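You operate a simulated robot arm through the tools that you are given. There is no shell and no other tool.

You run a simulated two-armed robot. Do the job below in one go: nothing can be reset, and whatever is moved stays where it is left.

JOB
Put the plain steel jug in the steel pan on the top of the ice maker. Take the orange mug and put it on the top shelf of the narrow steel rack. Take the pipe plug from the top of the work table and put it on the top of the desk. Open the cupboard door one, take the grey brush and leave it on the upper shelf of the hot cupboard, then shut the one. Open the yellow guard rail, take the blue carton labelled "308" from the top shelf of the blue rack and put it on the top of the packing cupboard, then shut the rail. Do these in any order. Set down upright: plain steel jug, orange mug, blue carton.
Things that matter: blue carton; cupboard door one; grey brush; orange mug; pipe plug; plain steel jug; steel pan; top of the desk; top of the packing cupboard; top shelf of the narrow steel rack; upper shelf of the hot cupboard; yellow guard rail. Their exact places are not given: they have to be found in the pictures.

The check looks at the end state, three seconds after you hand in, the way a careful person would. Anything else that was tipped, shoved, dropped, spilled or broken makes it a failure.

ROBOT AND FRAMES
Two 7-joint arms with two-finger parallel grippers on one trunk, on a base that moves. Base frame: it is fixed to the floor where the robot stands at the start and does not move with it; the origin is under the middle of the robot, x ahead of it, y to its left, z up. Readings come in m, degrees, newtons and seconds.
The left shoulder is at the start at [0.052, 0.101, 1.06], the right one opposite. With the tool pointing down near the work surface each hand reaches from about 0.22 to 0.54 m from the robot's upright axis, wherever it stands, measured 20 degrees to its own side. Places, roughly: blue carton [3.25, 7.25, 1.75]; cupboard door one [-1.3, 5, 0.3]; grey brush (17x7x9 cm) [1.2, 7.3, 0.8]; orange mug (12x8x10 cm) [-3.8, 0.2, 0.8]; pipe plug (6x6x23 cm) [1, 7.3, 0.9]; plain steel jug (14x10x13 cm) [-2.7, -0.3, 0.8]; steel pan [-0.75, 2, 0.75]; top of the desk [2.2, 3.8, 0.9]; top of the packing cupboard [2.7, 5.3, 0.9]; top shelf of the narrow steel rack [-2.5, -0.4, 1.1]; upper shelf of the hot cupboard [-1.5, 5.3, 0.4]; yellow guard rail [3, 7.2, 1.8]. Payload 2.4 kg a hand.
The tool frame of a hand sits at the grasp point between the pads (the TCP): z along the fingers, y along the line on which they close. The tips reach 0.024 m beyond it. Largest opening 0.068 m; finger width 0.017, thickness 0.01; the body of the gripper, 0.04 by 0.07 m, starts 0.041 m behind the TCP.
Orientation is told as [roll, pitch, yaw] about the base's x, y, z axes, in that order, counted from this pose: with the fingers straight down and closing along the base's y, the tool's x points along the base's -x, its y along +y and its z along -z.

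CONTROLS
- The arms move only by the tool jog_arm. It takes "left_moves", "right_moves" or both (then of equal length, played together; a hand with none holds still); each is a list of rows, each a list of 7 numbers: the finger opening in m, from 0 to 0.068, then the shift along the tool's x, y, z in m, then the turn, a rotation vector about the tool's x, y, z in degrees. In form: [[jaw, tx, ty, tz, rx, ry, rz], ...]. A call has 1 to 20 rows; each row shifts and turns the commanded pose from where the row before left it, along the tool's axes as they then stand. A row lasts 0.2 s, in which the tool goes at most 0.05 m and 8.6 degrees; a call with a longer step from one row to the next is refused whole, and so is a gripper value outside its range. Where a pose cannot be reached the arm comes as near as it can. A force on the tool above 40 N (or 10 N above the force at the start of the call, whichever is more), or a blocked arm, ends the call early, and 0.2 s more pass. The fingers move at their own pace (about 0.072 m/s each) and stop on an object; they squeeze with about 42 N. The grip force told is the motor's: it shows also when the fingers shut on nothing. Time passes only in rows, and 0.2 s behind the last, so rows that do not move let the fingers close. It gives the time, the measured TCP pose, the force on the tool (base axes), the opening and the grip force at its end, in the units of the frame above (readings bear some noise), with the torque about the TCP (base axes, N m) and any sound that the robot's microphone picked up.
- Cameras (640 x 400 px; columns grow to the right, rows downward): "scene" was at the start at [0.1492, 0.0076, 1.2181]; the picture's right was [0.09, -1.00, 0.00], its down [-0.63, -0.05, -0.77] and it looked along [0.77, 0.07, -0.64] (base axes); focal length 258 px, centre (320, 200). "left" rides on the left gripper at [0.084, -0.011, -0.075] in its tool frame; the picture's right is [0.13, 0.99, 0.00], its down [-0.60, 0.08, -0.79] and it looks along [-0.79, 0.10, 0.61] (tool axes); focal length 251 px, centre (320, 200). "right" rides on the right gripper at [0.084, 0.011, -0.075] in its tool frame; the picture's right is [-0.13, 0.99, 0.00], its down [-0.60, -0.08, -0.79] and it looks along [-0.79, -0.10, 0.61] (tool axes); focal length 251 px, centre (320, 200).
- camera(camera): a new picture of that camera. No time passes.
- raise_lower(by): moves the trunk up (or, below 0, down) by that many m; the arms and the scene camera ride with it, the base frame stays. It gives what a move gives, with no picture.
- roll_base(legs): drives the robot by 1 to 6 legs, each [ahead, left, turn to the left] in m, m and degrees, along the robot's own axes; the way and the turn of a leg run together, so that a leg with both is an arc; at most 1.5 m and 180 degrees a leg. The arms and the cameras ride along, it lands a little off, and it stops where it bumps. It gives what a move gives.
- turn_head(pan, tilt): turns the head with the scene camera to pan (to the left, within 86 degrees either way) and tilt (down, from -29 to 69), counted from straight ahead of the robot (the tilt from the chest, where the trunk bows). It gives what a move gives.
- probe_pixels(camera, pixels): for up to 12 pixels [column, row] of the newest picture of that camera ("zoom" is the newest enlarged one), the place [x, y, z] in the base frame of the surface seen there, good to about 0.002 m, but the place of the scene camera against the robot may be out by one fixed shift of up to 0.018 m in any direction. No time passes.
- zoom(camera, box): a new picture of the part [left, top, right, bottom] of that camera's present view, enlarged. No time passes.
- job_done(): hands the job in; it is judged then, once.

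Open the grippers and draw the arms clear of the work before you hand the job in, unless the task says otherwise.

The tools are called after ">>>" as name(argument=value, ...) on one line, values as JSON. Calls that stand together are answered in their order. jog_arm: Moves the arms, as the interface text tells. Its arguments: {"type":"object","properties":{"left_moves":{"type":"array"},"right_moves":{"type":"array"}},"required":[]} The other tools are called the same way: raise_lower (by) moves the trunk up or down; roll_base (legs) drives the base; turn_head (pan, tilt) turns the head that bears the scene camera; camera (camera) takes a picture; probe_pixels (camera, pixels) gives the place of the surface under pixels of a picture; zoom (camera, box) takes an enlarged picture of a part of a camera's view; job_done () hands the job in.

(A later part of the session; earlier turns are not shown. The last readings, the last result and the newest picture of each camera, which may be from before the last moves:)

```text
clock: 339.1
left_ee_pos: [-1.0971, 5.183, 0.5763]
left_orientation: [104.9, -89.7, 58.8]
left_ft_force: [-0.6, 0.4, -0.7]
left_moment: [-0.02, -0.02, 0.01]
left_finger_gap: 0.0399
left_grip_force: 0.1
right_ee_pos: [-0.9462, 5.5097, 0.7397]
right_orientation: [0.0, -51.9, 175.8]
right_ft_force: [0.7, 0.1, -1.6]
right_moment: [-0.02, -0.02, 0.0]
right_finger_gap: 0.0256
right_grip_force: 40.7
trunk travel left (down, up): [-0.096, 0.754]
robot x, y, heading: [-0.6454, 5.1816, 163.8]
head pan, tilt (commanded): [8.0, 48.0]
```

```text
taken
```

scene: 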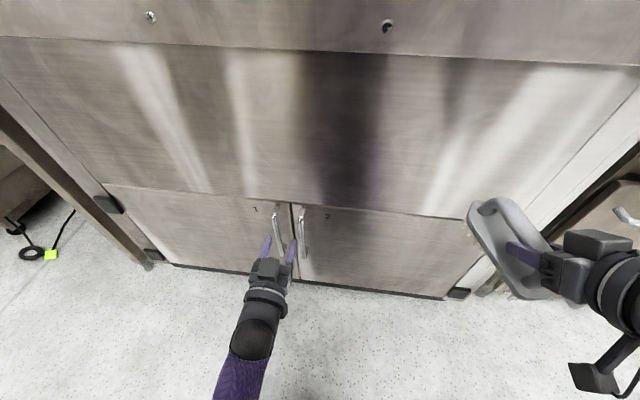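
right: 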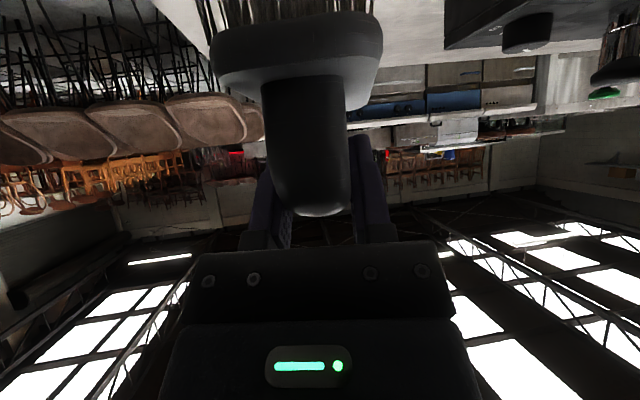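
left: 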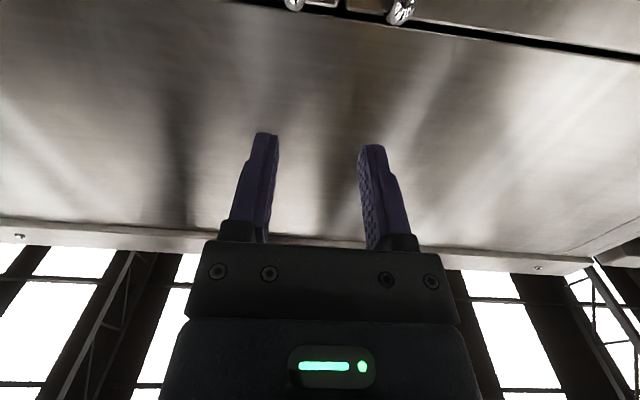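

In the left camera handle 1's top shows at (402,8) and handle 2's at (293,3). I probe them for the true position.

>>> probe_pixels(camera="left", pixels=[[402, 6], [398, 14], [408, 4], [293, 3], [345, 5], [330, 60], [400, 80], [460, 18]])

>>> zoom(camera="scene", box=[220, 190, 340, 300])

```text
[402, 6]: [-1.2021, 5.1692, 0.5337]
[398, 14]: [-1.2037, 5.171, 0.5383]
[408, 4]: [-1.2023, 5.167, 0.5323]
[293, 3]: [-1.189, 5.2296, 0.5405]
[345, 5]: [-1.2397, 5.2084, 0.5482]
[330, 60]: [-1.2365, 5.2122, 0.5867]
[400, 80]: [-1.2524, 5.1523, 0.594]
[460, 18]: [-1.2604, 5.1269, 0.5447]
```

```text
3.64 times, centred on (280, 245) of scene
```

zoom: 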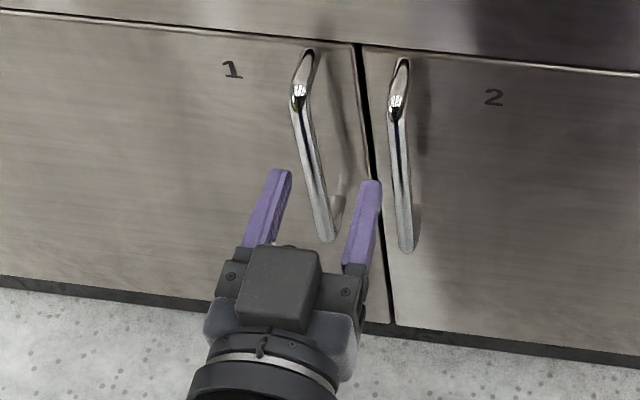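

True handle 1 centre is about (-1.206,5.172). I lower the hand to z≈0.455, shift 4.1 cm left and go forward 9.8 cm around the bar.

>>> jog_arm(left_moves=[[0.04, 0.0403, 0, 0, 0, 0, 0], [0.04, 0.0403, 0, 0, 0, 0, 0], [0.04, 0.0403, 0, 0, 0, 0, 0], [0.04, 0, 0.041, 0, 0, 0, 0], [0.04, 0, 0, 0.035, 0, 0, 0], [0.04, 0, 0, 0, 0, 0, 0]])

>>> camera(camera="left")

>>> zoom(camera="scene", box=[220, 190, 340, 300])

```text
clock: 340.5
left_ee_pos: [-1.1372, 5.152, 0.4666]
left_orientation: [116.1, -89.7, 47.5]
left_ft_force: [0.5, 0.9, 0.3]
left_moment: [-0.03, -0.01, 0.02]
left_finger_gap: 0.0398
left_grip_force: 0.1
left hand out of reach, approached as far as the arm can: row 5
right_ee_pos: [-0.9452, 5.5099, 0.7403]
right_orientation: [0.0, -51.9, 175.8]
right_ft_force: [-0.3, 0.2, -0.5]
right_moment: [0.01, -0.06, 0.01]
right_finger_gap: 0.0256
right_grip_force: 40.5
trunk travel left (down, up): [-0.096, 0.754]
robot x, y, heading: [-0.6438, 5.1846, 163.7]
head pan, tilt (commanded): [8.0, 48.0]
```

```text
taken
```

left: 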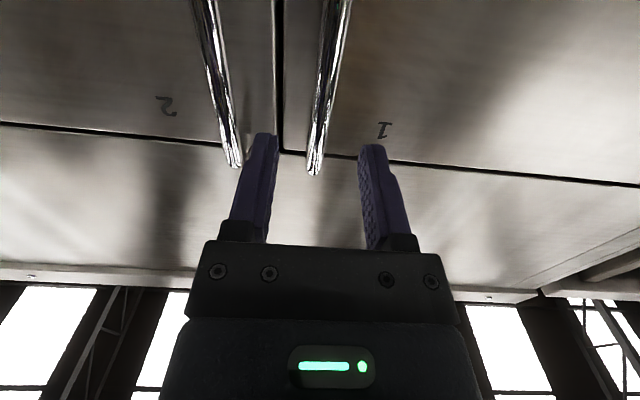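

```text
3.64 times, centred on (280, 245) of scene
```

zoom: 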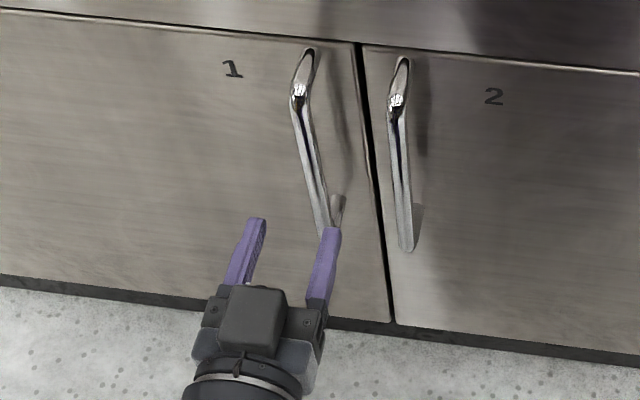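

The bar lies right between the fingers, but the arm is at its reach limit with a horizontal tool. I tilt the tool 35° down so the wrist comes higher, and lower the trunk a little.

>>> jog_arm(left_moves=[[0.04, 0, 0, 0, 0, 7, 0], [0.04, 0, 0, 0, 0, 7, 0], [0.04, 0, 0, 0, 0, 7, 0], [0.04, 0, 0, 0, 0, 7, 0], [0.04, 0, 0, 0, 0, 7, 0], [0.04, 0, 0, 0, 0, 0, 0]])

>>> camera(camera="left")

```text
clock: 341.9
left_ee_pos: [-1.1697, 5.1595, 0.4115]
left_orientation: [0.6, -54.9, 163.2]
left_ft_force: [0.4, 0.4, -0.2]
left_moment: [0.01, 0.01, 0.01]
left_finger_gap: 0.04
left_grip_force: 0.1
left hand out of reach, approached as far as the arm can: row 1, 2, 3, 4, 5
right_ee_pos: [-0.9462, 5.5109, 0.7405]
right_orientation: [0.0, -51.9, 175.8]
right_ft_force: [0.2, -0.4, -1.4]
right_moment: [-0.03, -0.04, 0.02]
right_finger_gap: 0.0256
right_grip_force: 40.8
trunk travel left (down, up): [-0.096, 0.754]
robot x, y, heading: [-0.6424, 5.1866, 163.7]
head pan, tilt (commanded): [8.0, 48.0]
```

```text
taken
```

left: 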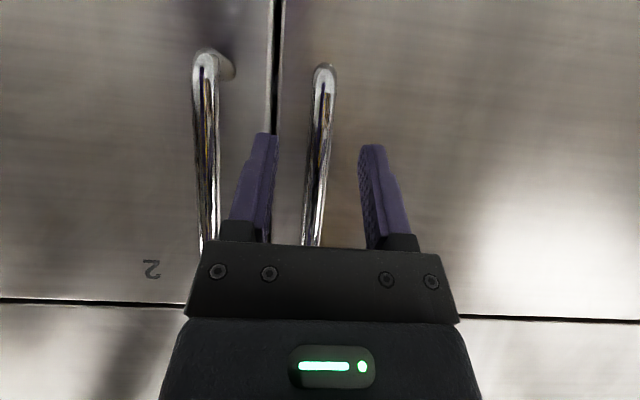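

The bar runs between the fingers. The hand sagged to z 0.41, so I move up 3.5 cm and forward 3.7 cm.

>>> jog_arm(left_moves=[[0.04, -0.025, 0, 0.0051, 0, 0, 0], [0.04, -0.025, 0, 0.0051, 0, 0, 0], [0.04, 0, 0, 0, 0, 0, 0]])

>>> camera(camera="left")

>>> zoom(camera="scene", box=[220, 190, 340, 300])

```text
clock: 342.7
left_ee_pos: [-1.2063, 5.1702, 0.4439]
left_orientation: [0.5, -55.2, 163.3]
left_ft_force: [-0.1, 0.0, 0.7]
left_moment: [0.0, -0.01, 0.0]
left_finger_gap: 0.0398
left_grip_force: 0.1
left hand out of reach, approached as far as the arm can: row 1
right_ee_pos: [-0.9439, 5.5105, 0.7407]
right_orientation: [-0.1, -52.0, 175.9]
right_ft_force: [-0.5, 0.3, -1.1]
right_moment: [0.02, -0.02, 0.0]
right_finger_gap: 0.026
right_grip_force: 40.7
trunk travel left (down, up): [-0.096, 0.754]
robot x, y, heading: [-0.6409, 5.1832, 163.6]
head pan, tilt (commanded): [8.0, 48.0]
```

```text
taken
```

left: 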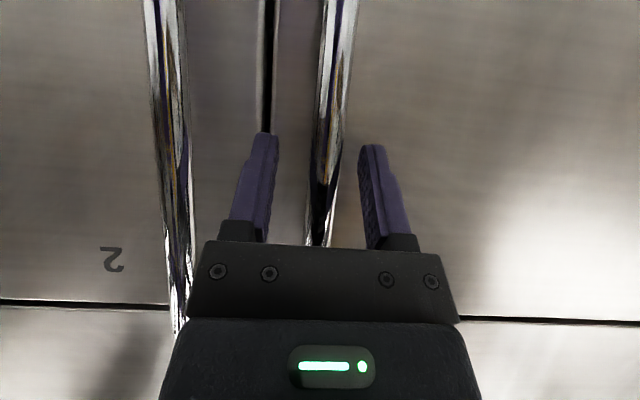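

```text
3.64 times, centred on (280, 245) of scene
```

zoom: 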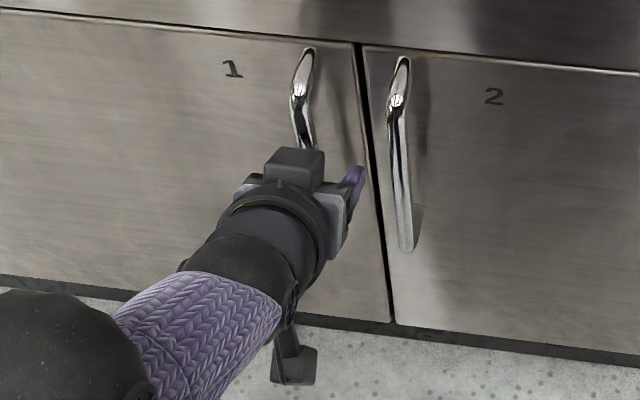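

TCP is now on the bar (e.g. (-1.206,5.170)). I close the left jaws on the handle.

>>> jog_arm(left_moves=[[0.02, 0, 0, 0, 0, 0, 0], [0, 0, 0, 0, 0, 0, 0], [0, 0, 0, 0, 0, 0, 0], [0, 0, 0, 0, 0, 0, 0]])

>>> camera(camera="left")

```text
clock: 343.7
left_ee_pos: [-1.2083, 5.1682, 0.4447]
left_orientation: [0.5, -55.2, 163.4]
left_ft_force: [-4.7, -13.1, 2.9]
left_moment: [0.08, -0.5, 0.05]
left_finger_gap: 0.0139
left_grip_force: 34.3
right_ee_pos: [-0.9458, 5.508, 0.7405]
right_orientation: [0.0, -51.9, 175.9]
right_ft_force: [0.2, 0.4, -0.3]
right_moment: [0.03, -0.05, 0.02]
right_finger_gap: 0.0255
right_grip_force: 41.0
trunk travel left (down, up): [-0.096, 0.754]
robot x, y, heading: [-0.6449, 5.1825, 163.7]
head pan, tilt (commanded): [8.0, 48.0]
```

```text
taken
```

left: 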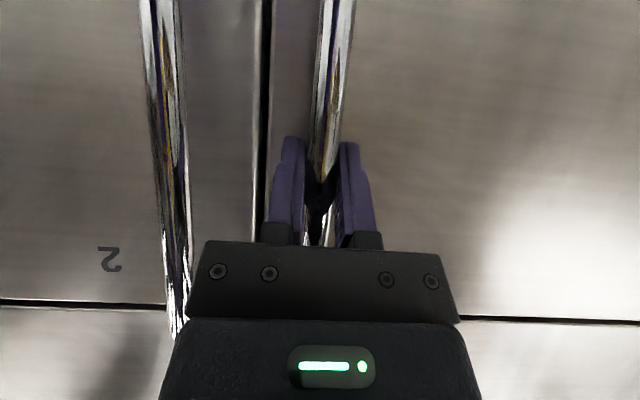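

The bar is clamped (gap 14 mm). I pull the door open along its arc, turning the tool with it: first about 10°.

>>> jog_arm(left_moves=[[0, 0.0114, 0.0015, -0.0163, 2.0, 0, 1.41], [0, 0.0114, 0.0015, -0.0163, 2.0, 0, 1.41], [0, 0.0114, 0.0015, -0.0163, 2.0, 0, 1.41], [0, 0.0114, 0.0015, -0.0163, 2.0, 0, 1.41], [0, 0, 0, 0, 0, 0, 0]])

>>> camera(camera="scene")

```text
clock: 345.1
left_ee_pos: [-1.1619, 5.1492, 0.4085]
left_orientation: [0.2, -55.4, 153.4]
left_ft_force: [0.3, 2.2, 8.5]
left_moment: [0.53, 0.78, -0.11]
left_finger_gap: 0.0137
left_grip_force: 34.0
left hand out of reach, approached as far as the arm can: row 1, 2, 3, 4
right_ee_pos: [-0.9425, 5.512, 0.7403]
right_orientation: [0.1, -51.8, 175.5]
right_ft_force: [-0.4, -0.1, -0.7]
right_moment: [0.0, -0.02, 0.0]
right_finger_gap: 0.0256
right_grip_force: 40.7
trunk travel left (down, up): [-0.096, 0.754]
robot x, y, heading: [-0.6404, 5.1842, 163.6]
head pan, tilt (commanded): [8.0, 48.0]
stopped in row 5 (left hand): the force on the tool passed its limit at 41 N (the readings are from after the stop); the commanded pose is now the measured one
```

```text
taken
```

scene: 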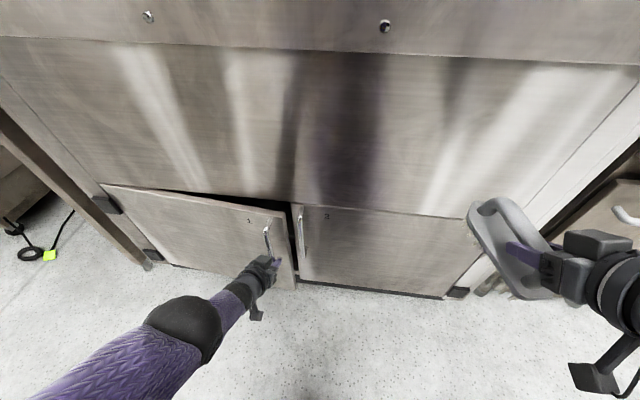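

The door is open about 6°. The arm is at its reach limit, so I swing the whole base around the hinge instead: a 12° arc (back 0.13, left 0.12, turn right 12°).

>>> roll_base(legs=[[-0.131, 0.12, -12]])

>>> camera(camera="scene")

```text
clock: 346.6
left_ee_pos: [-1.0826, 5.0957, 0.4092]
left_orientation: [0.4, -55.3, 141.0]
left_ft_force: [7.7, 10.8, 15.9]
left_moment: [0.35, -0.01, -0.16]
left_finger_gap: 0.0141
left_grip_force: 33.3
right_ee_pos: [-0.794, 5.4067, 0.7418]
right_orientation: [0.1, -51.9, 163.6]
right_ft_force: [0.5, -0.1, -0.8]
right_moment: [-0.03, -0.02, 0.02]
right_finger_gap: 0.0256
right_grip_force: 41.2
trunk travel left (down, up): [-0.096, 0.754]
robot x, y, heading: [-0.566, 5.0207, 151.8]
head pan, tilt (commanded): [8.0, 48.0]
```

```text
taken
```

scene: 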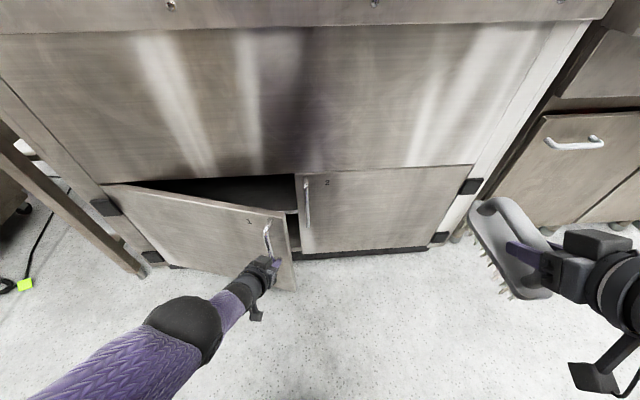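

The door follows smoothly (about 18° open, 16 N). I continue 20° more with the same arc.

>>> roll_base(legs=[[-0.218, 0.199, -20]])

>>> camera(camera="scene")

```text
clock: 348.6
left_ee_pos: [-0.9796, 4.981, 0.4092]
left_orientation: [0.3, -55.3, 121.1]
left_ft_force: [-2.1, -1.8, 13.6]
left_moment: [-0.04, -0.24, -0.01]
left_finger_gap: 0.0138
left_grip_force: 33.5
right_ee_pos: [-0.6009, 5.1719, 0.7411]
right_orientation: [-0.1, -51.9, 143.6]
right_ft_force: [-0.8, 0.3, -1.5]
right_moment: [-0.01, -0.05, -0.02]
right_finger_gap: 0.0258
right_grip_force: 41.0
trunk travel left (down, up): [-0.096, 0.754]
robot x, y, heading: [-0.5245, 4.734, 131.6]
head pan, tilt (commanded): [8.0, 48.0]
```

```text
taken
```

scene: 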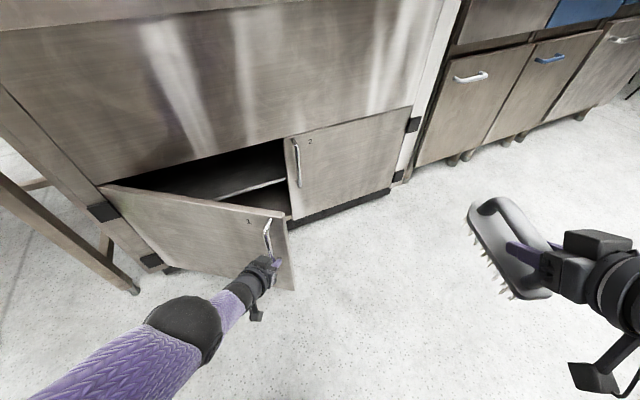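

The door is about 38° open. Before going on I look to my right rear for obstacles.

>>> turn_head(pan=-80, tilt=30)

>>> camera(camera="scene")

>>> turn_head(pan=80, tilt=30)

>>> camera(camera="scene")

```text
clock: 350.2
left_ee_pos: [-0.978, 4.9806, 0.4087]
left_orientation: [0.2, -55.3, 121.0]
left_ft_force: [0.6, 0.0, 7.8]
left_moment: [0.8, 0.26, -0.01]
left_finger_gap: 0.0137
left_grip_force: 33.7
right_ee_pos: [-0.6014, 5.1723, 0.7412]
right_orientation: [0.0, -51.9, 143.6]
right_ft_force: [0.5, -0.3, -1.3]
right_moment: [-0.02, -0.06, 0.01]
right_finger_gap: 0.0254
right_grip_force: 40.8
trunk travel left (down, up): [-0.096, 0.754]
robot x, y, heading: [-0.5236, 4.7334, 131.7]
head pan, tilt (commanded): [-80.0, 30.0]
```

```text
taken
```

scene: 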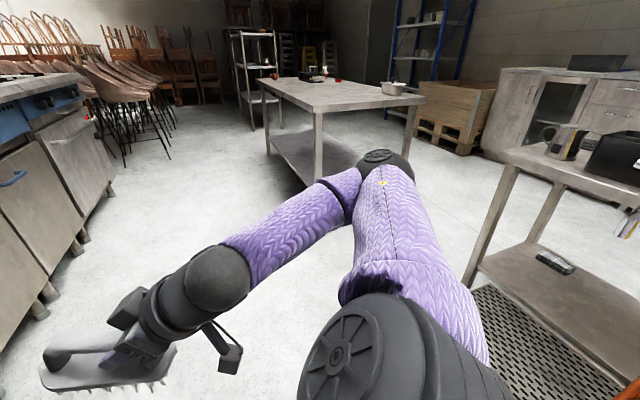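

```text
clock: 352.7
left_ee_pos: [-0.9793, 4.98, 0.4085]
left_orientation: [0.3, -55.4, 121.1]
left_ft_force: [1.1, 0.8, 9.0]
left_moment: [0.05, -0.15, -0.02]
left_finger_gap: 0.014
left_grip_force: 33.5
right_ee_pos: [-0.6018, 5.1724, 0.7411]
right_orientation: [0.1, -51.8, 143.6]
right_ft_force: [-0.6, 0.5, -1.1]
right_moment: [0.0, -0.04, -0.02]
right_finger_gap: 0.0257
right_grip_force: 40.9
trunk travel left (down, up): [-0.096, 0.754]
robot x, y, heading: [-0.5217, 4.7337, 131.5]
head pan, tilt (commanded): [80.0, 30.0]
```

```text
taken
```

scene: 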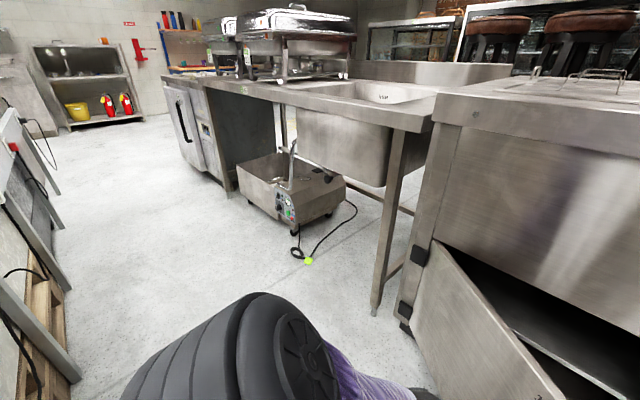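

I probe the rail and pallet edge on the left of this picture.

>>> probe_pixels(camera="scene", pixels=[[75, 375], [62, 290], [45, 345], [30, 230], [20, 150], [150, 330], [60, 225], [375, 300], [400, 320], [12, 210]])

>>> turn_head(pan=-86, tilt=50)

>>> camera(camera="scene")

```text
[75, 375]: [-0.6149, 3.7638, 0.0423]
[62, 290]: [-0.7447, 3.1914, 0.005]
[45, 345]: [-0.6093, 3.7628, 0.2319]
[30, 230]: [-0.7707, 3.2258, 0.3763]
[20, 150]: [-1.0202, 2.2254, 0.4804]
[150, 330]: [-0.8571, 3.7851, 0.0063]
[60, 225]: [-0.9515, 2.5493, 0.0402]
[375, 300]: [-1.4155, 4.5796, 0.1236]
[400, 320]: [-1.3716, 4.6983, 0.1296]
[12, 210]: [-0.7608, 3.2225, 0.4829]
```

```text
clock: 355.2
left_ee_pos: [-0.9789, 4.9799, 0.408]
left_orientation: [0.3, -55.3, 121.2]
left_ft_force: [0.9, 0.8, 9.0]
left_moment: [0.21, -0.05, 0.0]
left_finger_gap: 0.014
left_grip_force: 33.6
right_ee_pos: [-0.6017, 5.1728, 0.7397]
right_orientation: [-0.1, -51.9, 143.6]
right_ft_force: [0.2, 0.1, -2.1]
right_moment: [0.01, -0.03, -0.02]
right_finger_gap: 0.0255
right_grip_force: 40.6
trunk travel left (down, up): [-0.096, 0.754]
robot x, y, heading: [-0.5221, 4.7331, 131.8]
head pan, tilt (commanded): [-85.9, 50.0]
```

```text
taken
```

scene: 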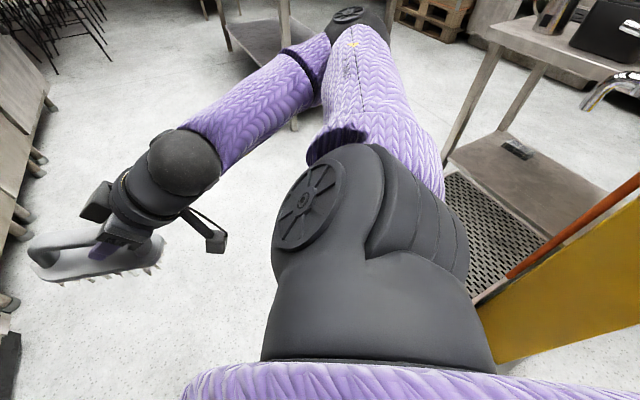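

The yellow post's panel shows at (560,300), close to my right rear. I probe it and the grate.

>>> probe_pixels(camera="scene", pixels=[[560, 310], [500, 350], [490, 240], [480, 290], [610, 360], [455, 190], [340, 100], [350, 20], [330, 160], [450, 300]])

```text
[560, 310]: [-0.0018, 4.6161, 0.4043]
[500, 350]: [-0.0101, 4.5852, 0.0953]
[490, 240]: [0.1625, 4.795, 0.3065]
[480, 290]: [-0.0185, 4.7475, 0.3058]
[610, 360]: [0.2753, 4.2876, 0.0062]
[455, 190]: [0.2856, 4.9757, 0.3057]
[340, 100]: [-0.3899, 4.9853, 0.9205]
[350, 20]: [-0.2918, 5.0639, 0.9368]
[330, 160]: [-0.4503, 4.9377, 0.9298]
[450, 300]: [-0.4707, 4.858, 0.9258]
```

There is room (post 0.5 m away). I continue the arc by 17° more.

>>> roll_base(legs=[[-0.185, 0.169, -17]])

>>> turn_head(pan=0, tilt=48)

>>> camera(camera="scene")

```text
clock: 356.7
left_ee_pos: [-0.9393, 4.9004, 0.4075]
left_orientation: [-0.1, -55.5, 110.2]
left_ft_force: [-0.8, -0.1, 12.0]
left_moment: [-0.04, 0.08, -0.14]
left_finger_gap: 0.0139
left_grip_force: 33.8
right_ee_pos: [-0.5393, 5.0175, 0.7407]
right_orientation: [0.2, -51.8, 133.0]
right_ft_force: [0.6, 0.4, -1.7]
right_moment: [-0.03, -0.06, -0.02]
right_finger_gap: 0.0257
right_grip_force: 40.8
trunk travel left (down, up): [-0.096, 0.754]
robot x, y, heading: [-0.5407, 4.5731, 121.2]
head pan, tilt (commanded): [-85.9, 50.0]
stopped in leg 1: the force on the tool passed its limit at 53 N (the readings are from after the stop); the commanded pose is now the measured one
```

```text
clock: 358.3
left_ee_pos: [-0.9387, 4.8993, 0.4083]
left_orientation: [0.0, -55.5, 110.1]
left_ft_force: [-0.5, -0.4, 21.2]
left_moment: [0.65, 0.29, -0.06]
left_finger_gap: 0.014
left_grip_force: 33.8
right_ee_pos: [-0.5389, 5.0179, 0.7398]
right_orientation: [0.1, -51.8, 133.2]
right_ft_force: [-0.2, -1.2, -1.7]
right_moment: [-0.03, -0.03, -0.01]
right_finger_gap: 0.0257
right_grip_force: 41.3
trunk travel left (down, up): [-0.096, 0.754]
robot x, y, heading: [-0.5409, 4.5749, 121.1]
head pan, tilt (commanded): [0.0, 48.0]
```

```text
taken
```

scene: 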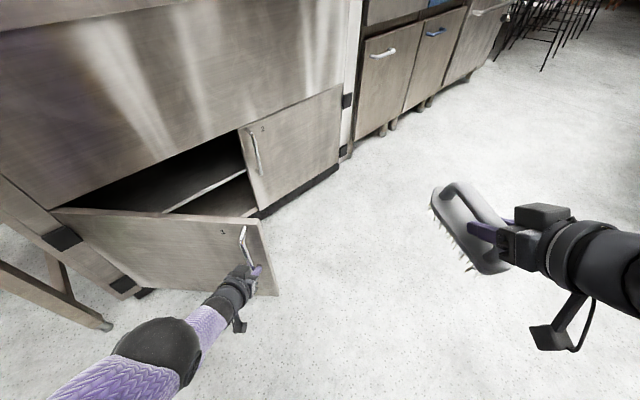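

The door is about 49° open and the arc stopped on force. I release the handle and draw the left hand back 12 cm.

>>> jog_arm(left_moves=[[0.04, 0, 0, 0, 0, 0, 0], [0.04, 0, 0, 0, 0, 0, 0], [0.04, 0.0172, 0, -0.0246, 0, 0, 0], [0.04, 0.023, 0, -0.0328, 0, 0, 0], [0.04, 0.023, 0, -0.0328, 0, 0, 0], [0.04, 0, 0, 0, 0, 0, 0]])

>>> camera(camera="scene")

```text
clock: 359.7
left_ee_pos: [-0.9179, 4.8111, 0.3629]
left_orientation: [-0.2, -55.3, 110.3]
left_ft_force: [0.2, -0.6, -0.8]
left_moment: [0.02, -0.01, 0.01]
left_finger_gap: 0.04
left_grip_force: 0.0
left hand out of reach, approached as far as the arm can: row 3, 4, 5
right_ee_pos: [-0.5414, 5.0192, 0.7404]
right_orientation: [0.0, -51.9, 133.2]
right_ft_force: [0.3, -0.2, -1.0]
right_moment: [-0.02, -0.03, 0.01]
right_finger_gap: 0.0258
right_grip_force: 41.1
trunk travel left (down, up): [-0.096, 0.754]
robot x, y, heading: [-0.539, 4.5755, 121.0]
head pan, tilt (commanded): [0.0, 48.0]
```

```text
taken
```

scene: 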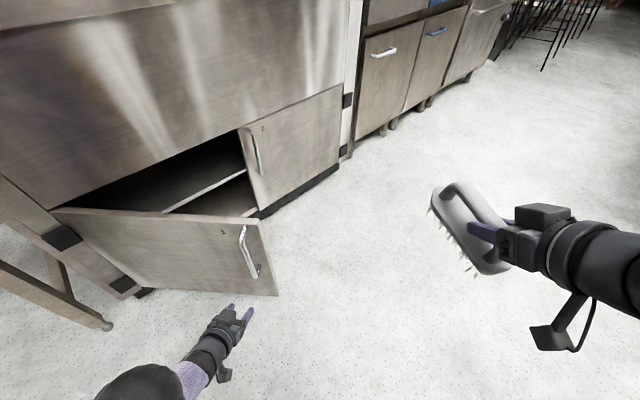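

The door stays where I left it. I back the base 0.1 m off, move 0.5 m to the right along the cupboard, and turn to face it squarely.

>>> roll_base(legs=[[-0.073, -0.068, 0], [0.341, -0.366, 0], [0, 0, 43]])

>>> turn_head(pan=15, tilt=45)

>>> camera(camera="scene")

```text
clock: 360.5
left_ee_pos: [-0.9076, 4.8229, 0.3637]
left_orientation: [-0.3, -55.3, 109.1]
left_ft_force: [0.5, -0.3, 0.3]
left_moment: [0.01, 0.0, -0.02]
left_finger_gap: 0.0398
left_grip_force: 0.0
right_ee_pos: [-0.5271, 5.0209, 0.7403]
right_orientation: [0.1, -51.9, 132.0]
right_ft_force: [-0.1, -0.6, -1.1]
right_moment: [-0.05, -0.05, 0.03]
right_finger_gap: 0.0257
right_grip_force: 41.0
trunk travel left (down, up): [-0.096, 0.754]
robot x, y, heading: [-0.5378, 4.5752, 120.2]
head pan, tilt (commanded): [0.0, 48.0]
stopped in leg 1: the robot was blocked; the commanded pose is now the measured one
```

```text
clock: 361.3
left_ee_pos: [-0.9078, 4.8219, 0.3634]
left_orientation: [-0.3, -55.2, 109.2]
left_ft_force: [-0.2, -0.3, 0.5]
left_moment: [-0.01, -0.01, 0.02]
left_finger_gap: 0.0398
left_grip_force: 0.1
right_ee_pos: [-0.5286, 5.0211, 0.7395]
right_orientation: [0.1, -51.8, 132.1]
right_ft_force: [0.4, -0.4, -1.8]
right_moment: [-0.05, -0.01, -0.01]
right_finger_gap: 0.0257
right_grip_force: 41.3
trunk travel left (down, up): [-0.096, 0.754]
robot x, y, heading: [-0.5316, 4.5771, 120.2]
head pan, tilt (commanded): [15.0, 45.0]
```

```text
taken
```

scene: 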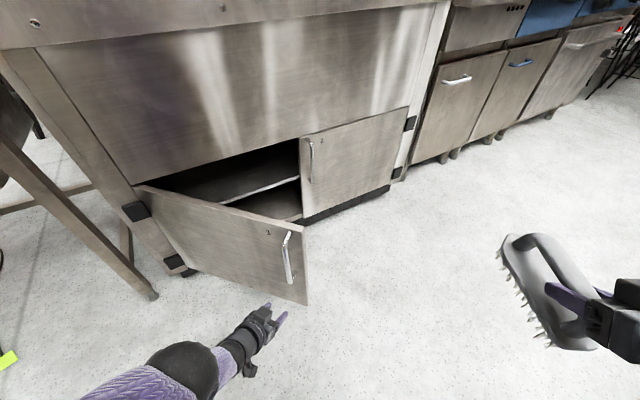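

The base was blocked moving back. I look around both rear sides to see what is close.

>>> turn_head(pan=86, tilt=55)

>>> camera(camera="scene")

>>> turn_head(pan=-86, tilt=40)

>>> camera(camera="scene")

```text
clock: 362.7
left_ee_pos: [-0.9087, 4.8215, 0.3626]
left_orientation: [-0.2, -55.3, 109.2]
left_ft_force: [0.1, -0.3, 0.1]
left_moment: [-0.03, -0.01, 0.01]
left_finger_gap: 0.04
left_grip_force: 0.0
right_ee_pos: [-0.5269, 5.021, 0.7406]
right_orientation: [0.1, -51.8, 132.1]
right_ft_force: [-0.5, 0.6, -1.6]
right_moment: [-0.01, -0.01, 0.0]
right_finger_gap: 0.0258
right_grip_force: 40.9
trunk travel left (down, up): [-0.096, 0.754]
robot x, y, heading: [-0.5401, 4.5757, 119.9]
head pan, tilt (commanded): [85.9, 55.0]
```

```text
taken
```

scene: 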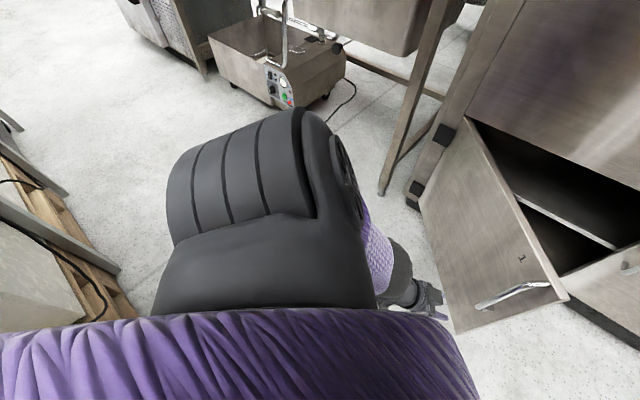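

```text
clock: 365.3
left_ee_pos: [-0.908, 4.8223, 0.3633]
left_orientation: [-0.2, -55.4, 109.2]
left_ft_force: [0.9, -0.5, -0.5]
left_moment: [0.02, 0.01, 0.0]
left_finger_gap: 0.0401
left_grip_force: 0.1
right_ee_pos: [-0.5283, 5.0214, 0.7399]
right_orientation: [0.1, -51.7, 132.2]
right_ft_force: [-0.2, -0.1, -1.3]
right_moment: [-0.04, -0.05, 0.02]
right_finger_gap: 0.0257
right_grip_force: 40.7
trunk travel left (down, up): [-0.096, 0.754]
robot x, y, heading: [-0.5363, 4.5778, 120.0]
head pan, tilt (commanded): [-85.9, 40.0]
```

```text
taken
```

scene: 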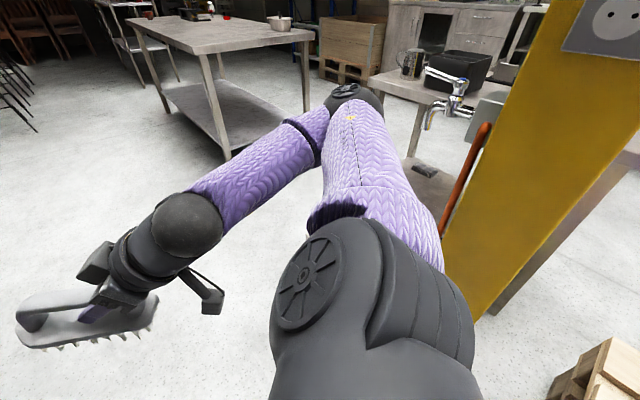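

I probe the pallet corner at (600,370) and the yellow post in this picture.

>>> probe_pixels(camera="scene", pixels=[[600, 360], [575, 390], [630, 340], [520, 220], [500, 290], [480, 170], [450, 90]])

>>> turn_head(pan=86, tilt=55)

>>> camera(camera="scene")

>>> probe_pixels(camera="scene", pixels=[[115, 272], [130, 315], [100, 310], [60, 320], [50, 215], [20, 260], [70, 190], [300, 350], [150, 400]])

```text
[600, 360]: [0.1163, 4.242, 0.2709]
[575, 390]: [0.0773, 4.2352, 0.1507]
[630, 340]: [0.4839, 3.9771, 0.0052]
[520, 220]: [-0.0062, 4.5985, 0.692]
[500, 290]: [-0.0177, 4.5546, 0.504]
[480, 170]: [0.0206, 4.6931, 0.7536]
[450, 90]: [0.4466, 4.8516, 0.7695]
```

```text
clock: 367.9
left_ee_pos: [-0.9084, 4.8219, 0.3628]
left_orientation: [-0.2, -55.3, 109.2]
left_ft_force: [0.3, -0.4, 0.4]
left_moment: [0.01, -0.01, 0.02]
left_finger_gap: 0.04
left_grip_force: 0.1
right_ee_pos: [-0.5284, 5.0219, 0.7408]
right_orientation: [0.1, -51.8, 132.0]
right_ft_force: [-0.5, 0.0, -1.3]
right_moment: [0.0, -0.03, -0.06]
right_finger_gap: 0.0257
right_grip_force: 41.1
trunk travel left (down, up): [-0.096, 0.754]
robot x, y, heading: [-0.5312, 4.5757, 120.3]
head pan, tilt (commanded): [85.9, 55.0]
```

```text
taken
```

scene: 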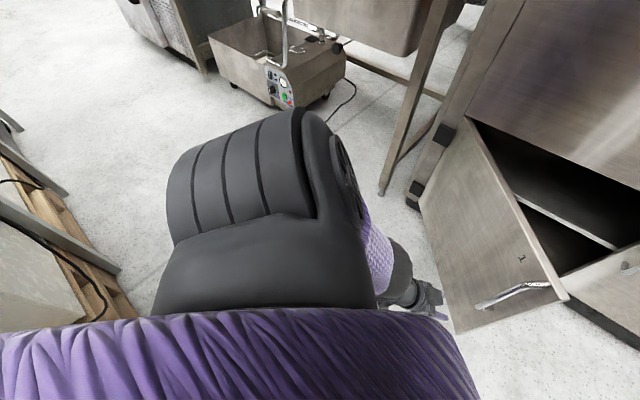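

```text
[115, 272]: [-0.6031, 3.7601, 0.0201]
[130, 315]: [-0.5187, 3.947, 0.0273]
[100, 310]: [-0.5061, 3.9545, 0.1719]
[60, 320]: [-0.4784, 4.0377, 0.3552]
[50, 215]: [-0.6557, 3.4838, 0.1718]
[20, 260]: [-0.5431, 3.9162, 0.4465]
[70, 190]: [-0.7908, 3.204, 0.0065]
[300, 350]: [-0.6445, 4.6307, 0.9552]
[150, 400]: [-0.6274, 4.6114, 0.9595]
```

The base touches the pallet's corner behind me. I raise and pull in the left hand so it clears the door's edge, then slide right along the cupboard.

>>> jog_arm(left_moves=[[0.04, 0.0067, -0.0057, -0.0313, 0, 0, 0], [0.04, 0.0067, -0.0057, -0.0313, 0, 0, 0], [0.04, 0.0067, -0.0057, -0.0313, 0, 0, 0], [0.04, 0.0067, -0.0057, -0.0313, 0, 0, 0], [0.04, 0, 0, 0, 0, 0, 0]])

>>> turn_head(pan=20, tilt=50)

>>> camera(camera="scene")

```text
clock: 369.1
left_ee_pos: [-0.8706, 4.7288, 0.3357]
left_orientation: [-0.2, -55.5, 109.1]
left_ft_force: [-0.7, -0.3, -0.3]
left_moment: [0.0, 0.02, -0.03]
left_finger_gap: 0.0401
left_grip_force: 0.0
left hand out of reach, approached as far as the arm can: row 1, 2, 3, 4
right_ee_pos: [-0.5285, 5.0215, 0.7396]
right_orientation: [0.1, -51.8, 132.1]
right_ft_force: [-0.5, -0.1, -1.1]
right_moment: [-0.04, -0.08, 0.0]
right_finger_gap: 0.0256
right_grip_force: 40.7
trunk travel left (down, up): [-0.096, 0.754]
robot x, y, heading: [-0.5322, 4.5776, 120.2]
head pan, tilt (commanded): [85.9, 55.0]
```

```text
clock: 370.5
left_ee_pos: [-0.8711, 4.7294, 0.3368]
left_orientation: [-0.3, -55.5, 109.2]
left_ft_force: [0.0, 0.2, -0.3]
left_moment: [-0.02, -0.01, -0.02]
left_finger_gap: 0.0399
left_grip_force: 0.0
right_ee_pos: [-0.5274, 5.0216, 0.7407]
right_orientation: [0.1, -51.7, 132.3]
right_ft_force: [0.4, -0.1, -1.4]
right_moment: [-0.01, -0.05, -0.02]
right_finger_gap: 0.0256
right_grip_force: 40.5
trunk travel left (down, up): [-0.096, 0.754]
robot x, y, heading: [-0.5354, 4.5751, 120.2]
head pan, tilt (commanded): [20.0, 50.0]
```

```text
taken
```

scene: 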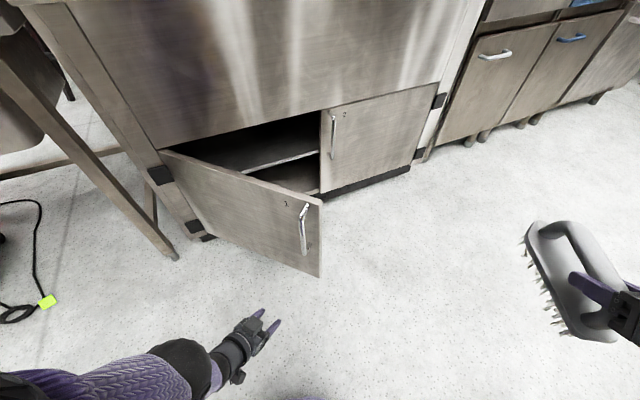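

The left hand is now clear of the door. I move 0.5 m to the right and turn left to face the cupboard.

>>> roll_base(legs=[[0.347, -0.36, 0], [0, 0, 43.6]])

>>> turn_head(pan=15, tilt=45)

>>> camera(camera="scene")

```text
clock: 375.4
left_ee_pos: [-0.7504, 4.9379, 0.337]
left_orientation: [-0.2, -55.4, 152.7]
left_ft_force: [1.3, -0.6, 1.4]
left_moment: [0.02, 0.02, 0.03]
left_finger_gap: 0.04
left_grip_force: 0.0
right_ee_pos: [-0.7012, 5.3873, 0.7408]
right_orientation: [0.2, -51.8, 175.5]
right_ft_force: [-0.4, -0.5, -1.5]
right_moment: [0.01, -0.01, -0.03]
right_finger_gap: 0.0258
right_grip_force: 40.6
trunk travel left (down, up): [-0.096, 0.754]
robot x, y, heading: [-0.3996, 5.0587, 163.7]
head pan, tilt (commanded): [20.0, 50.0]
```

```text
clock: 376.1
left_ee_pos: [-0.7492, 4.939, 0.3357]
left_orientation: [-0.2, -55.4, 152.7]
left_ft_force: [-0.1, 0.1, 0.0]
left_moment: [-0.02, 0.0, 0.0]
left_finger_gap: 0.0399
left_grip_force: 0.0
right_ee_pos: [-0.7022, 5.3874, 0.7402]
right_orientation: [0.1, -51.9, 175.7]
right_ft_force: [0.5, -0.7, -0.8]
right_moment: [0.01, -0.02, -0.02]
right_finger_gap: 0.0256
right_grip_force: 41.0
trunk travel left (down, up): [-0.096, 0.754]
robot x, y, heading: [-0.4019, 5.0584, 163.5]
head pan, tilt (commanded): [15.0, 45.0]
```

```text
taken
```

scene: 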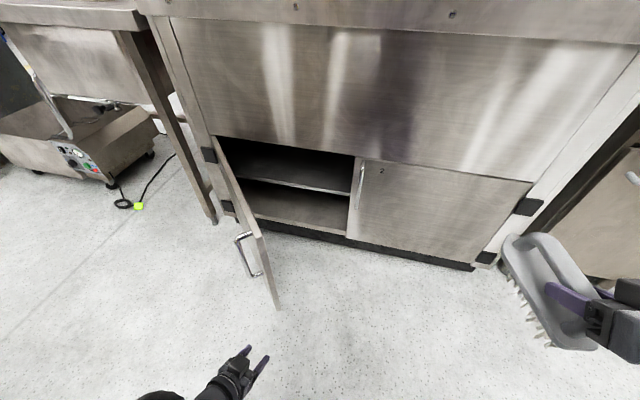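

The opening and the upper shelf are visible at (290,165). I zoom and probe the shelf, the opening and the door edge.

>>> zoom(camera="scene", box=[190, 120, 390, 320])

>>> probe_pixels(camera="scene", pixels=[[260, 183], [320, 190], [290, 172], [300, 152], [350, 156], [230, 140], [340, 185], [265, 240], [272, 300], [240, 170], [290, 180], [320, 178]])

```text
2.00 times, centred on (290, 220) of scene
```

zoom: 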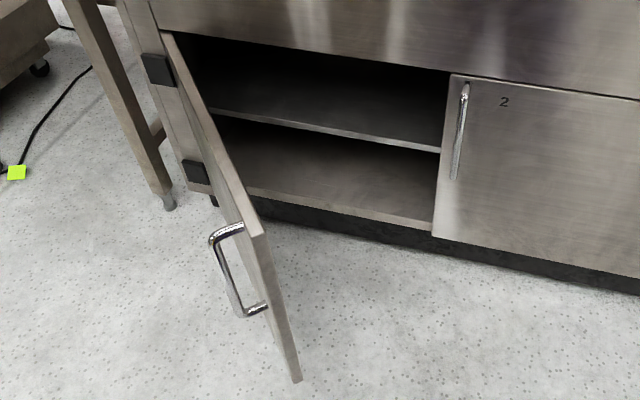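

```text
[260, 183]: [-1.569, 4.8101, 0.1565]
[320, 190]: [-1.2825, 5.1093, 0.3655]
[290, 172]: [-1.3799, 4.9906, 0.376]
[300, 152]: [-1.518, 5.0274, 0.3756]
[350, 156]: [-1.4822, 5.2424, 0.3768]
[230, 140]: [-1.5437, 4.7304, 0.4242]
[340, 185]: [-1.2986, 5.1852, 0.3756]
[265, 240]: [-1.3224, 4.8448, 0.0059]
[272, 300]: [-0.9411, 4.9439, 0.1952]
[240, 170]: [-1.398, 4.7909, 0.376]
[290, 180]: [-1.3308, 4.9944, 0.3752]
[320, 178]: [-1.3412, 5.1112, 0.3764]
```

The upper shelf is at z≈0.372 with its front edge about 3 cm behind the door plane. From this side the left arm is the one that can reach past the open door, so I will change hands on the work table. I raise the trunk and drive along the aisle to the table's near end.

>>> raise_lower(by=0.4)

>>> roll_base(legs=[[0, -1.4, 0]])

>>> turn_head(pan=-86, tilt=30)

>>> camera(camera="scene")

```text
clock: 379.9
left_ee_pos: [-0.8063, 4.9559, 0.7982]
left_orientation: [5.7, -67.3, 147.6]
left_ft_force: [0.4, -0.6, 0.1]
left_moment: [0.01, 0.0, 0.01]
left_finger_gap: 0.04
left_grip_force: 0.1
right_ee_pos: [-0.7023, 5.3875, 1.1408]
right_orientation: [0.1, -51.8, 175.6]
right_ft_force: [0.4, 0.4, -1.0]
right_moment: [0.0, -0.04, 0.02]
right_finger_gap: 0.0259
right_grip_force: 40.8
trunk travel left (down, up): [-0.496, 0.354]
robot x, y, heading: [-0.404, 5.0595, 163.8]
head pan, tilt (commanded): [15.0, 45.0]
```

```text
clock: 386.8
left_ee_pos: [-0.4178, 6.2898, 0.8]
left_orientation: [5.7, -67.3, 148.0]
left_ft_force: [-0.7, 0.4, 0.3]
left_moment: [-0.01, -0.02, -0.01]
left_finger_gap: 0.04
left_grip_force: 0.0
right_ee_pos: [-0.316, 6.7221, 1.14]
right_orientation: [0.1, -51.8, 176.0]
right_ft_force: [0.4, 0.6, -1.2]
right_moment: [0.03, -0.04, -0.01]
right_finger_gap: 0.0257
right_grip_force: 40.7
trunk travel left (down, up): [-0.496, 0.354]
robot x, y, heading: [-0.0148, 6.3901, 164.0]
head pan, tilt (commanded): [15.0, 45.0]
```

```text
clock: 388.6
left_ee_pos: [-0.416, 6.2894, 0.7982]
left_orientation: [5.7, -67.2, 147.9]
left_ft_force: [-1.1, 0.0, 0.5]
left_moment: [0.0, 0.02, -0.01]
left_finger_gap: 0.0399
left_grip_force: 0.1
right_ee_pos: [-0.316, 6.7223, 1.1403]
right_orientation: [0.2, -51.6, 176.0]
right_ft_force: [-0.8, -0.4, -1.4]
right_moment: [-0.01, -0.05, 0.02]
right_finger_gap: 0.0259
right_grip_force: 41.4
trunk travel left (down, up): [-0.496, 0.354]
robot x, y, heading: [-0.0125, 6.3968, 164.1]
head pan, tilt (commanded): [-85.9, 30.0]
```

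```text
taken
```

scene: 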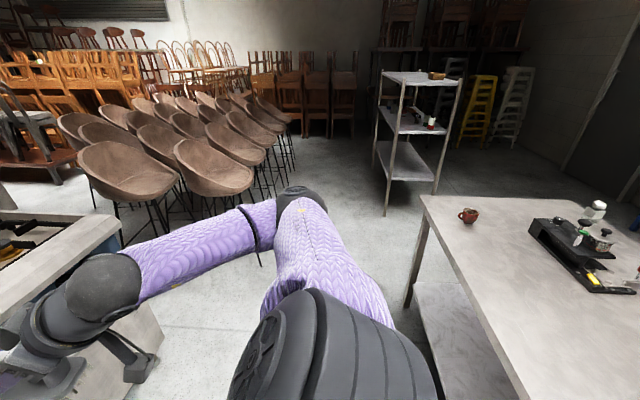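

I raise the trunk a bit more and turn left 180° to face the work table from this side.

>>> raise_lower(by=0.15)

>>> roll_base(legs=[[0, 0.15, 180]])

>>> turn_head(pan=0, tilt=45)

>>> camera(camera="scene")

```text
clock: 390.4
left_ee_pos: [-0.4191, 6.2911, 0.9546]
left_orientation: [6.2, -67.9, 147.5]
left_ft_force: [-0.2, 0.8, 0.3]
left_moment: [0.0, 0.03, -0.01]
left_finger_gap: 0.0402
left_grip_force: 0.0
right_ee_pos: [-0.3161, 6.7224, 1.2901]
right_orientation: [0.1, -51.8, 176.0]
right_ft_force: [0.6, -0.3, -1.9]
right_moment: [0.0, -0.04, -0.01]
right_finger_gap: 0.0254
right_grip_force: 41.4
trunk travel left (down, up): [-0.646, 0.204]
robot x, y, heading: [-0.0133, 6.3954, 163.9]
head pan, tilt (commanded): [-85.9, 30.0]
```

```text
clock: 398.1
left_ee_pos: [0.4803, 6.4845, 0.9545]
left_orientation: [6.3, -67.7, -31.3]
left_ft_force: [-0.8, -0.2, 0.3]
left_moment: [0.02, -0.02, 0.01]
left_finger_gap: 0.0398
left_grip_force: 0.1
right_ee_pos: [0.3866, 6.0513, 1.2901]
right_orientation: [0.1, -51.8, -2.9]
right_ft_force: [-0.6, 0.3, -1.4]
right_moment: [0.01, 0.04, -0.02]
right_finger_gap: 0.0255
right_grip_force: 40.3
trunk travel left (down, up): [-0.646, 0.204]
robot x, y, heading: [0.0774, 6.3684, -14.8]
head pan, tilt (commanded): [-85.9, 30.0]
cut short: leg 1
```

```text
clock: 399.8
left_ee_pos: [0.4809, 6.4852, 0.9539]
left_orientation: [6.2, -67.8, -31.4]
left_ft_force: [0.3, -0.1, 0.2]
left_moment: [0.02, 0.02, -0.01]
left_finger_gap: 0.0403
left_grip_force: 0.1
right_ee_pos: [0.3877, 6.0496, 1.2896]
right_orientation: [0.0, -51.8, -2.9]
right_ft_force: [-1.1, 0.3, -0.5]
right_moment: [0.01, 0.07, -0.02]
right_finger_gap: 0.0255
right_grip_force: 40.8
trunk travel left (down, up): [-0.646, 0.204]
robot x, y, heading: [0.0801, 6.3703, -14.8]
head pan, tilt (commanded): [0.0, 45.0]
```

```text
taken
```

scene: 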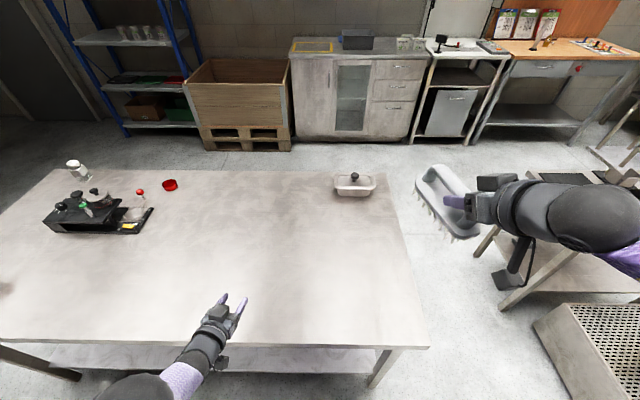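

Free table in front of me. I raise the left hand by 0.4 m (so it stays high when the trunk goes down), and shift the base so the brush comes over the table's edge.

>>> jog_arm(left_moves=[[0.06, -0.0412, 0, -0.0167, 0, 0, 0], [0.06, -0.0412, 0, -0.0167, 0, 0, 0], [0.06, -0.0412, 0, -0.0167, 0, 0, 0], [0.06, -0.0412, 0, -0.0167, 0, 0, 0], [0.06, -0.0412, 0, -0.0167, 0, 0, 0], [0.06, -0.0412, 0, -0.0167, 0, 0, 0], [0.06, -0.0412, 0, -0.0167, 0, 0, 0], [0.06, -0.0412, 0, -0.0167, 0, 0, 0], [0.06, -0.0412, 0, -0.0167, 0, 0, 0], [0.06, 0, 0, 0, 0, 0, 0]])

>>> roll_base(legs=[[0, 0.25, 0], [0.07, 0, 0]])

>>> camera(camera="scene")

```text
clock: 401.9
left_ee_pos: [0.6682, 6.4927, 1.1218]
left_orientation: [6.1, -67.8, -31.3]
left_ft_force: [-0.4, 0.3, 0.1]
left_moment: [0.03, 0.0, 0.03]
left_finger_gap: 0.0598
left_grip_force: 0.0
left hand out of reach, approached as far as the arm can: row 1, 2, 3, 4, 5, 6, 7, 8, 9
right_ee_pos: [0.387, 6.0515, 1.2897]
right_orientation: [0.0, -51.8, -2.8]
right_ft_force: [0.4, -0.2, -0.8]
right_moment: [-0.04, 0.05, -0.01]
right_finger_gap: 0.0257
right_grip_force: 41.4
trunk travel left (down, up): [-0.646, 0.204]
robot x, y, heading: [0.0745, 6.3708, -15.0]
head pan, tilt (commanded): [0.0, 45.0]
```

```text
clock: 404.4
left_ee_pos: [0.8003, 6.7158, 1.1227]
left_orientation: [6.0, -67.7, -31.1]
left_ft_force: [0.3, -0.3, 0.0]
left_moment: [0.02, 0.0, -0.02]
left_finger_gap: 0.06
left_grip_force: 0.0
right_ee_pos: [0.521, 6.273, 1.29]
right_orientation: [0.1, -51.9, -2.7]
right_ft_force: [-0.6, 0.0, -1.9]
right_moment: [-0.01, 0.06, -0.03]
right_finger_gap: 0.0256
right_grip_force: 41.2
trunk travel left (down, up): [-0.646, 0.204]
robot x, y, heading: [0.208, 6.5886, -14.9]
head pan, tilt (commanded): [0.0, 45.0]
```

```text
taken
```

scene: 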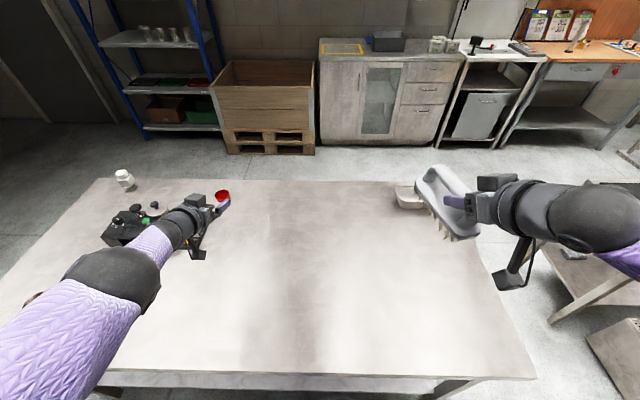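

The left arm is folded awkwardly and did not follow well. I bring its tool back to pointing straight down to get it into an ordinary posture.

>>> jog_arm(left_moves=[[0.06, 0, 0, 0, 0, 7.9, 0], [0.06, 0, 0, 0, 0, 7.9, 0], [0.06, 0, 0, 0, 0, 7.9, 0], [0.06, 0, 0, 0, 0, 7.9, 0], [0.06, 0, 0, 0, 0, 7.9, 0], [0.06, 0, 0, 0, 0, 7.9, 0], [0.06, 0, 0, 0, 0, 7.9, 0], [0.06, 0, 0, 0, 0, 0, 0], [0.06, 0, 0, 0, 0, 0, 0]])

>>> camera(camera="scene")

```text
clock: 406.4
left_ee_pos: [0.7363, 6.7144, 1.1016]
left_orientation: [2.4, -12.5, -26.0]
left_ft_force: [0.3, -0.6, 0.5]
left_moment: [-0.04, -0.01, -0.02]
left_finger_gap: 0.0599
left_grip_force: 0.1
left hand out of reach, approached as far as the arm can: row 1, 3, 4, 5, 6, 7
right_ee_pos: [0.5197, 6.2734, 1.2908]
right_orientation: [0.0, -51.8, -2.8]
right_ft_force: [0.2, -0.4, -1.4]
right_moment: [0.04, 0.06, 0.0]
right_finger_gap: 0.0254
right_grip_force: 41.0
trunk travel left (down, up): [-0.646, 0.204]
robot x, y, heading: [0.2099, 6.591, -14.6]
head pan, tilt (commanded): [0.0, 45.0]
```

```text
taken
```

scene: 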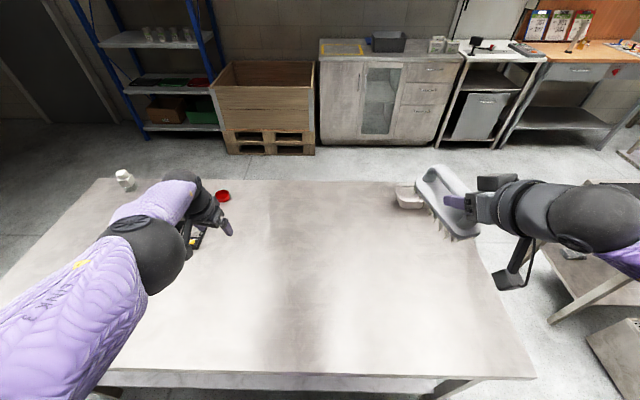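

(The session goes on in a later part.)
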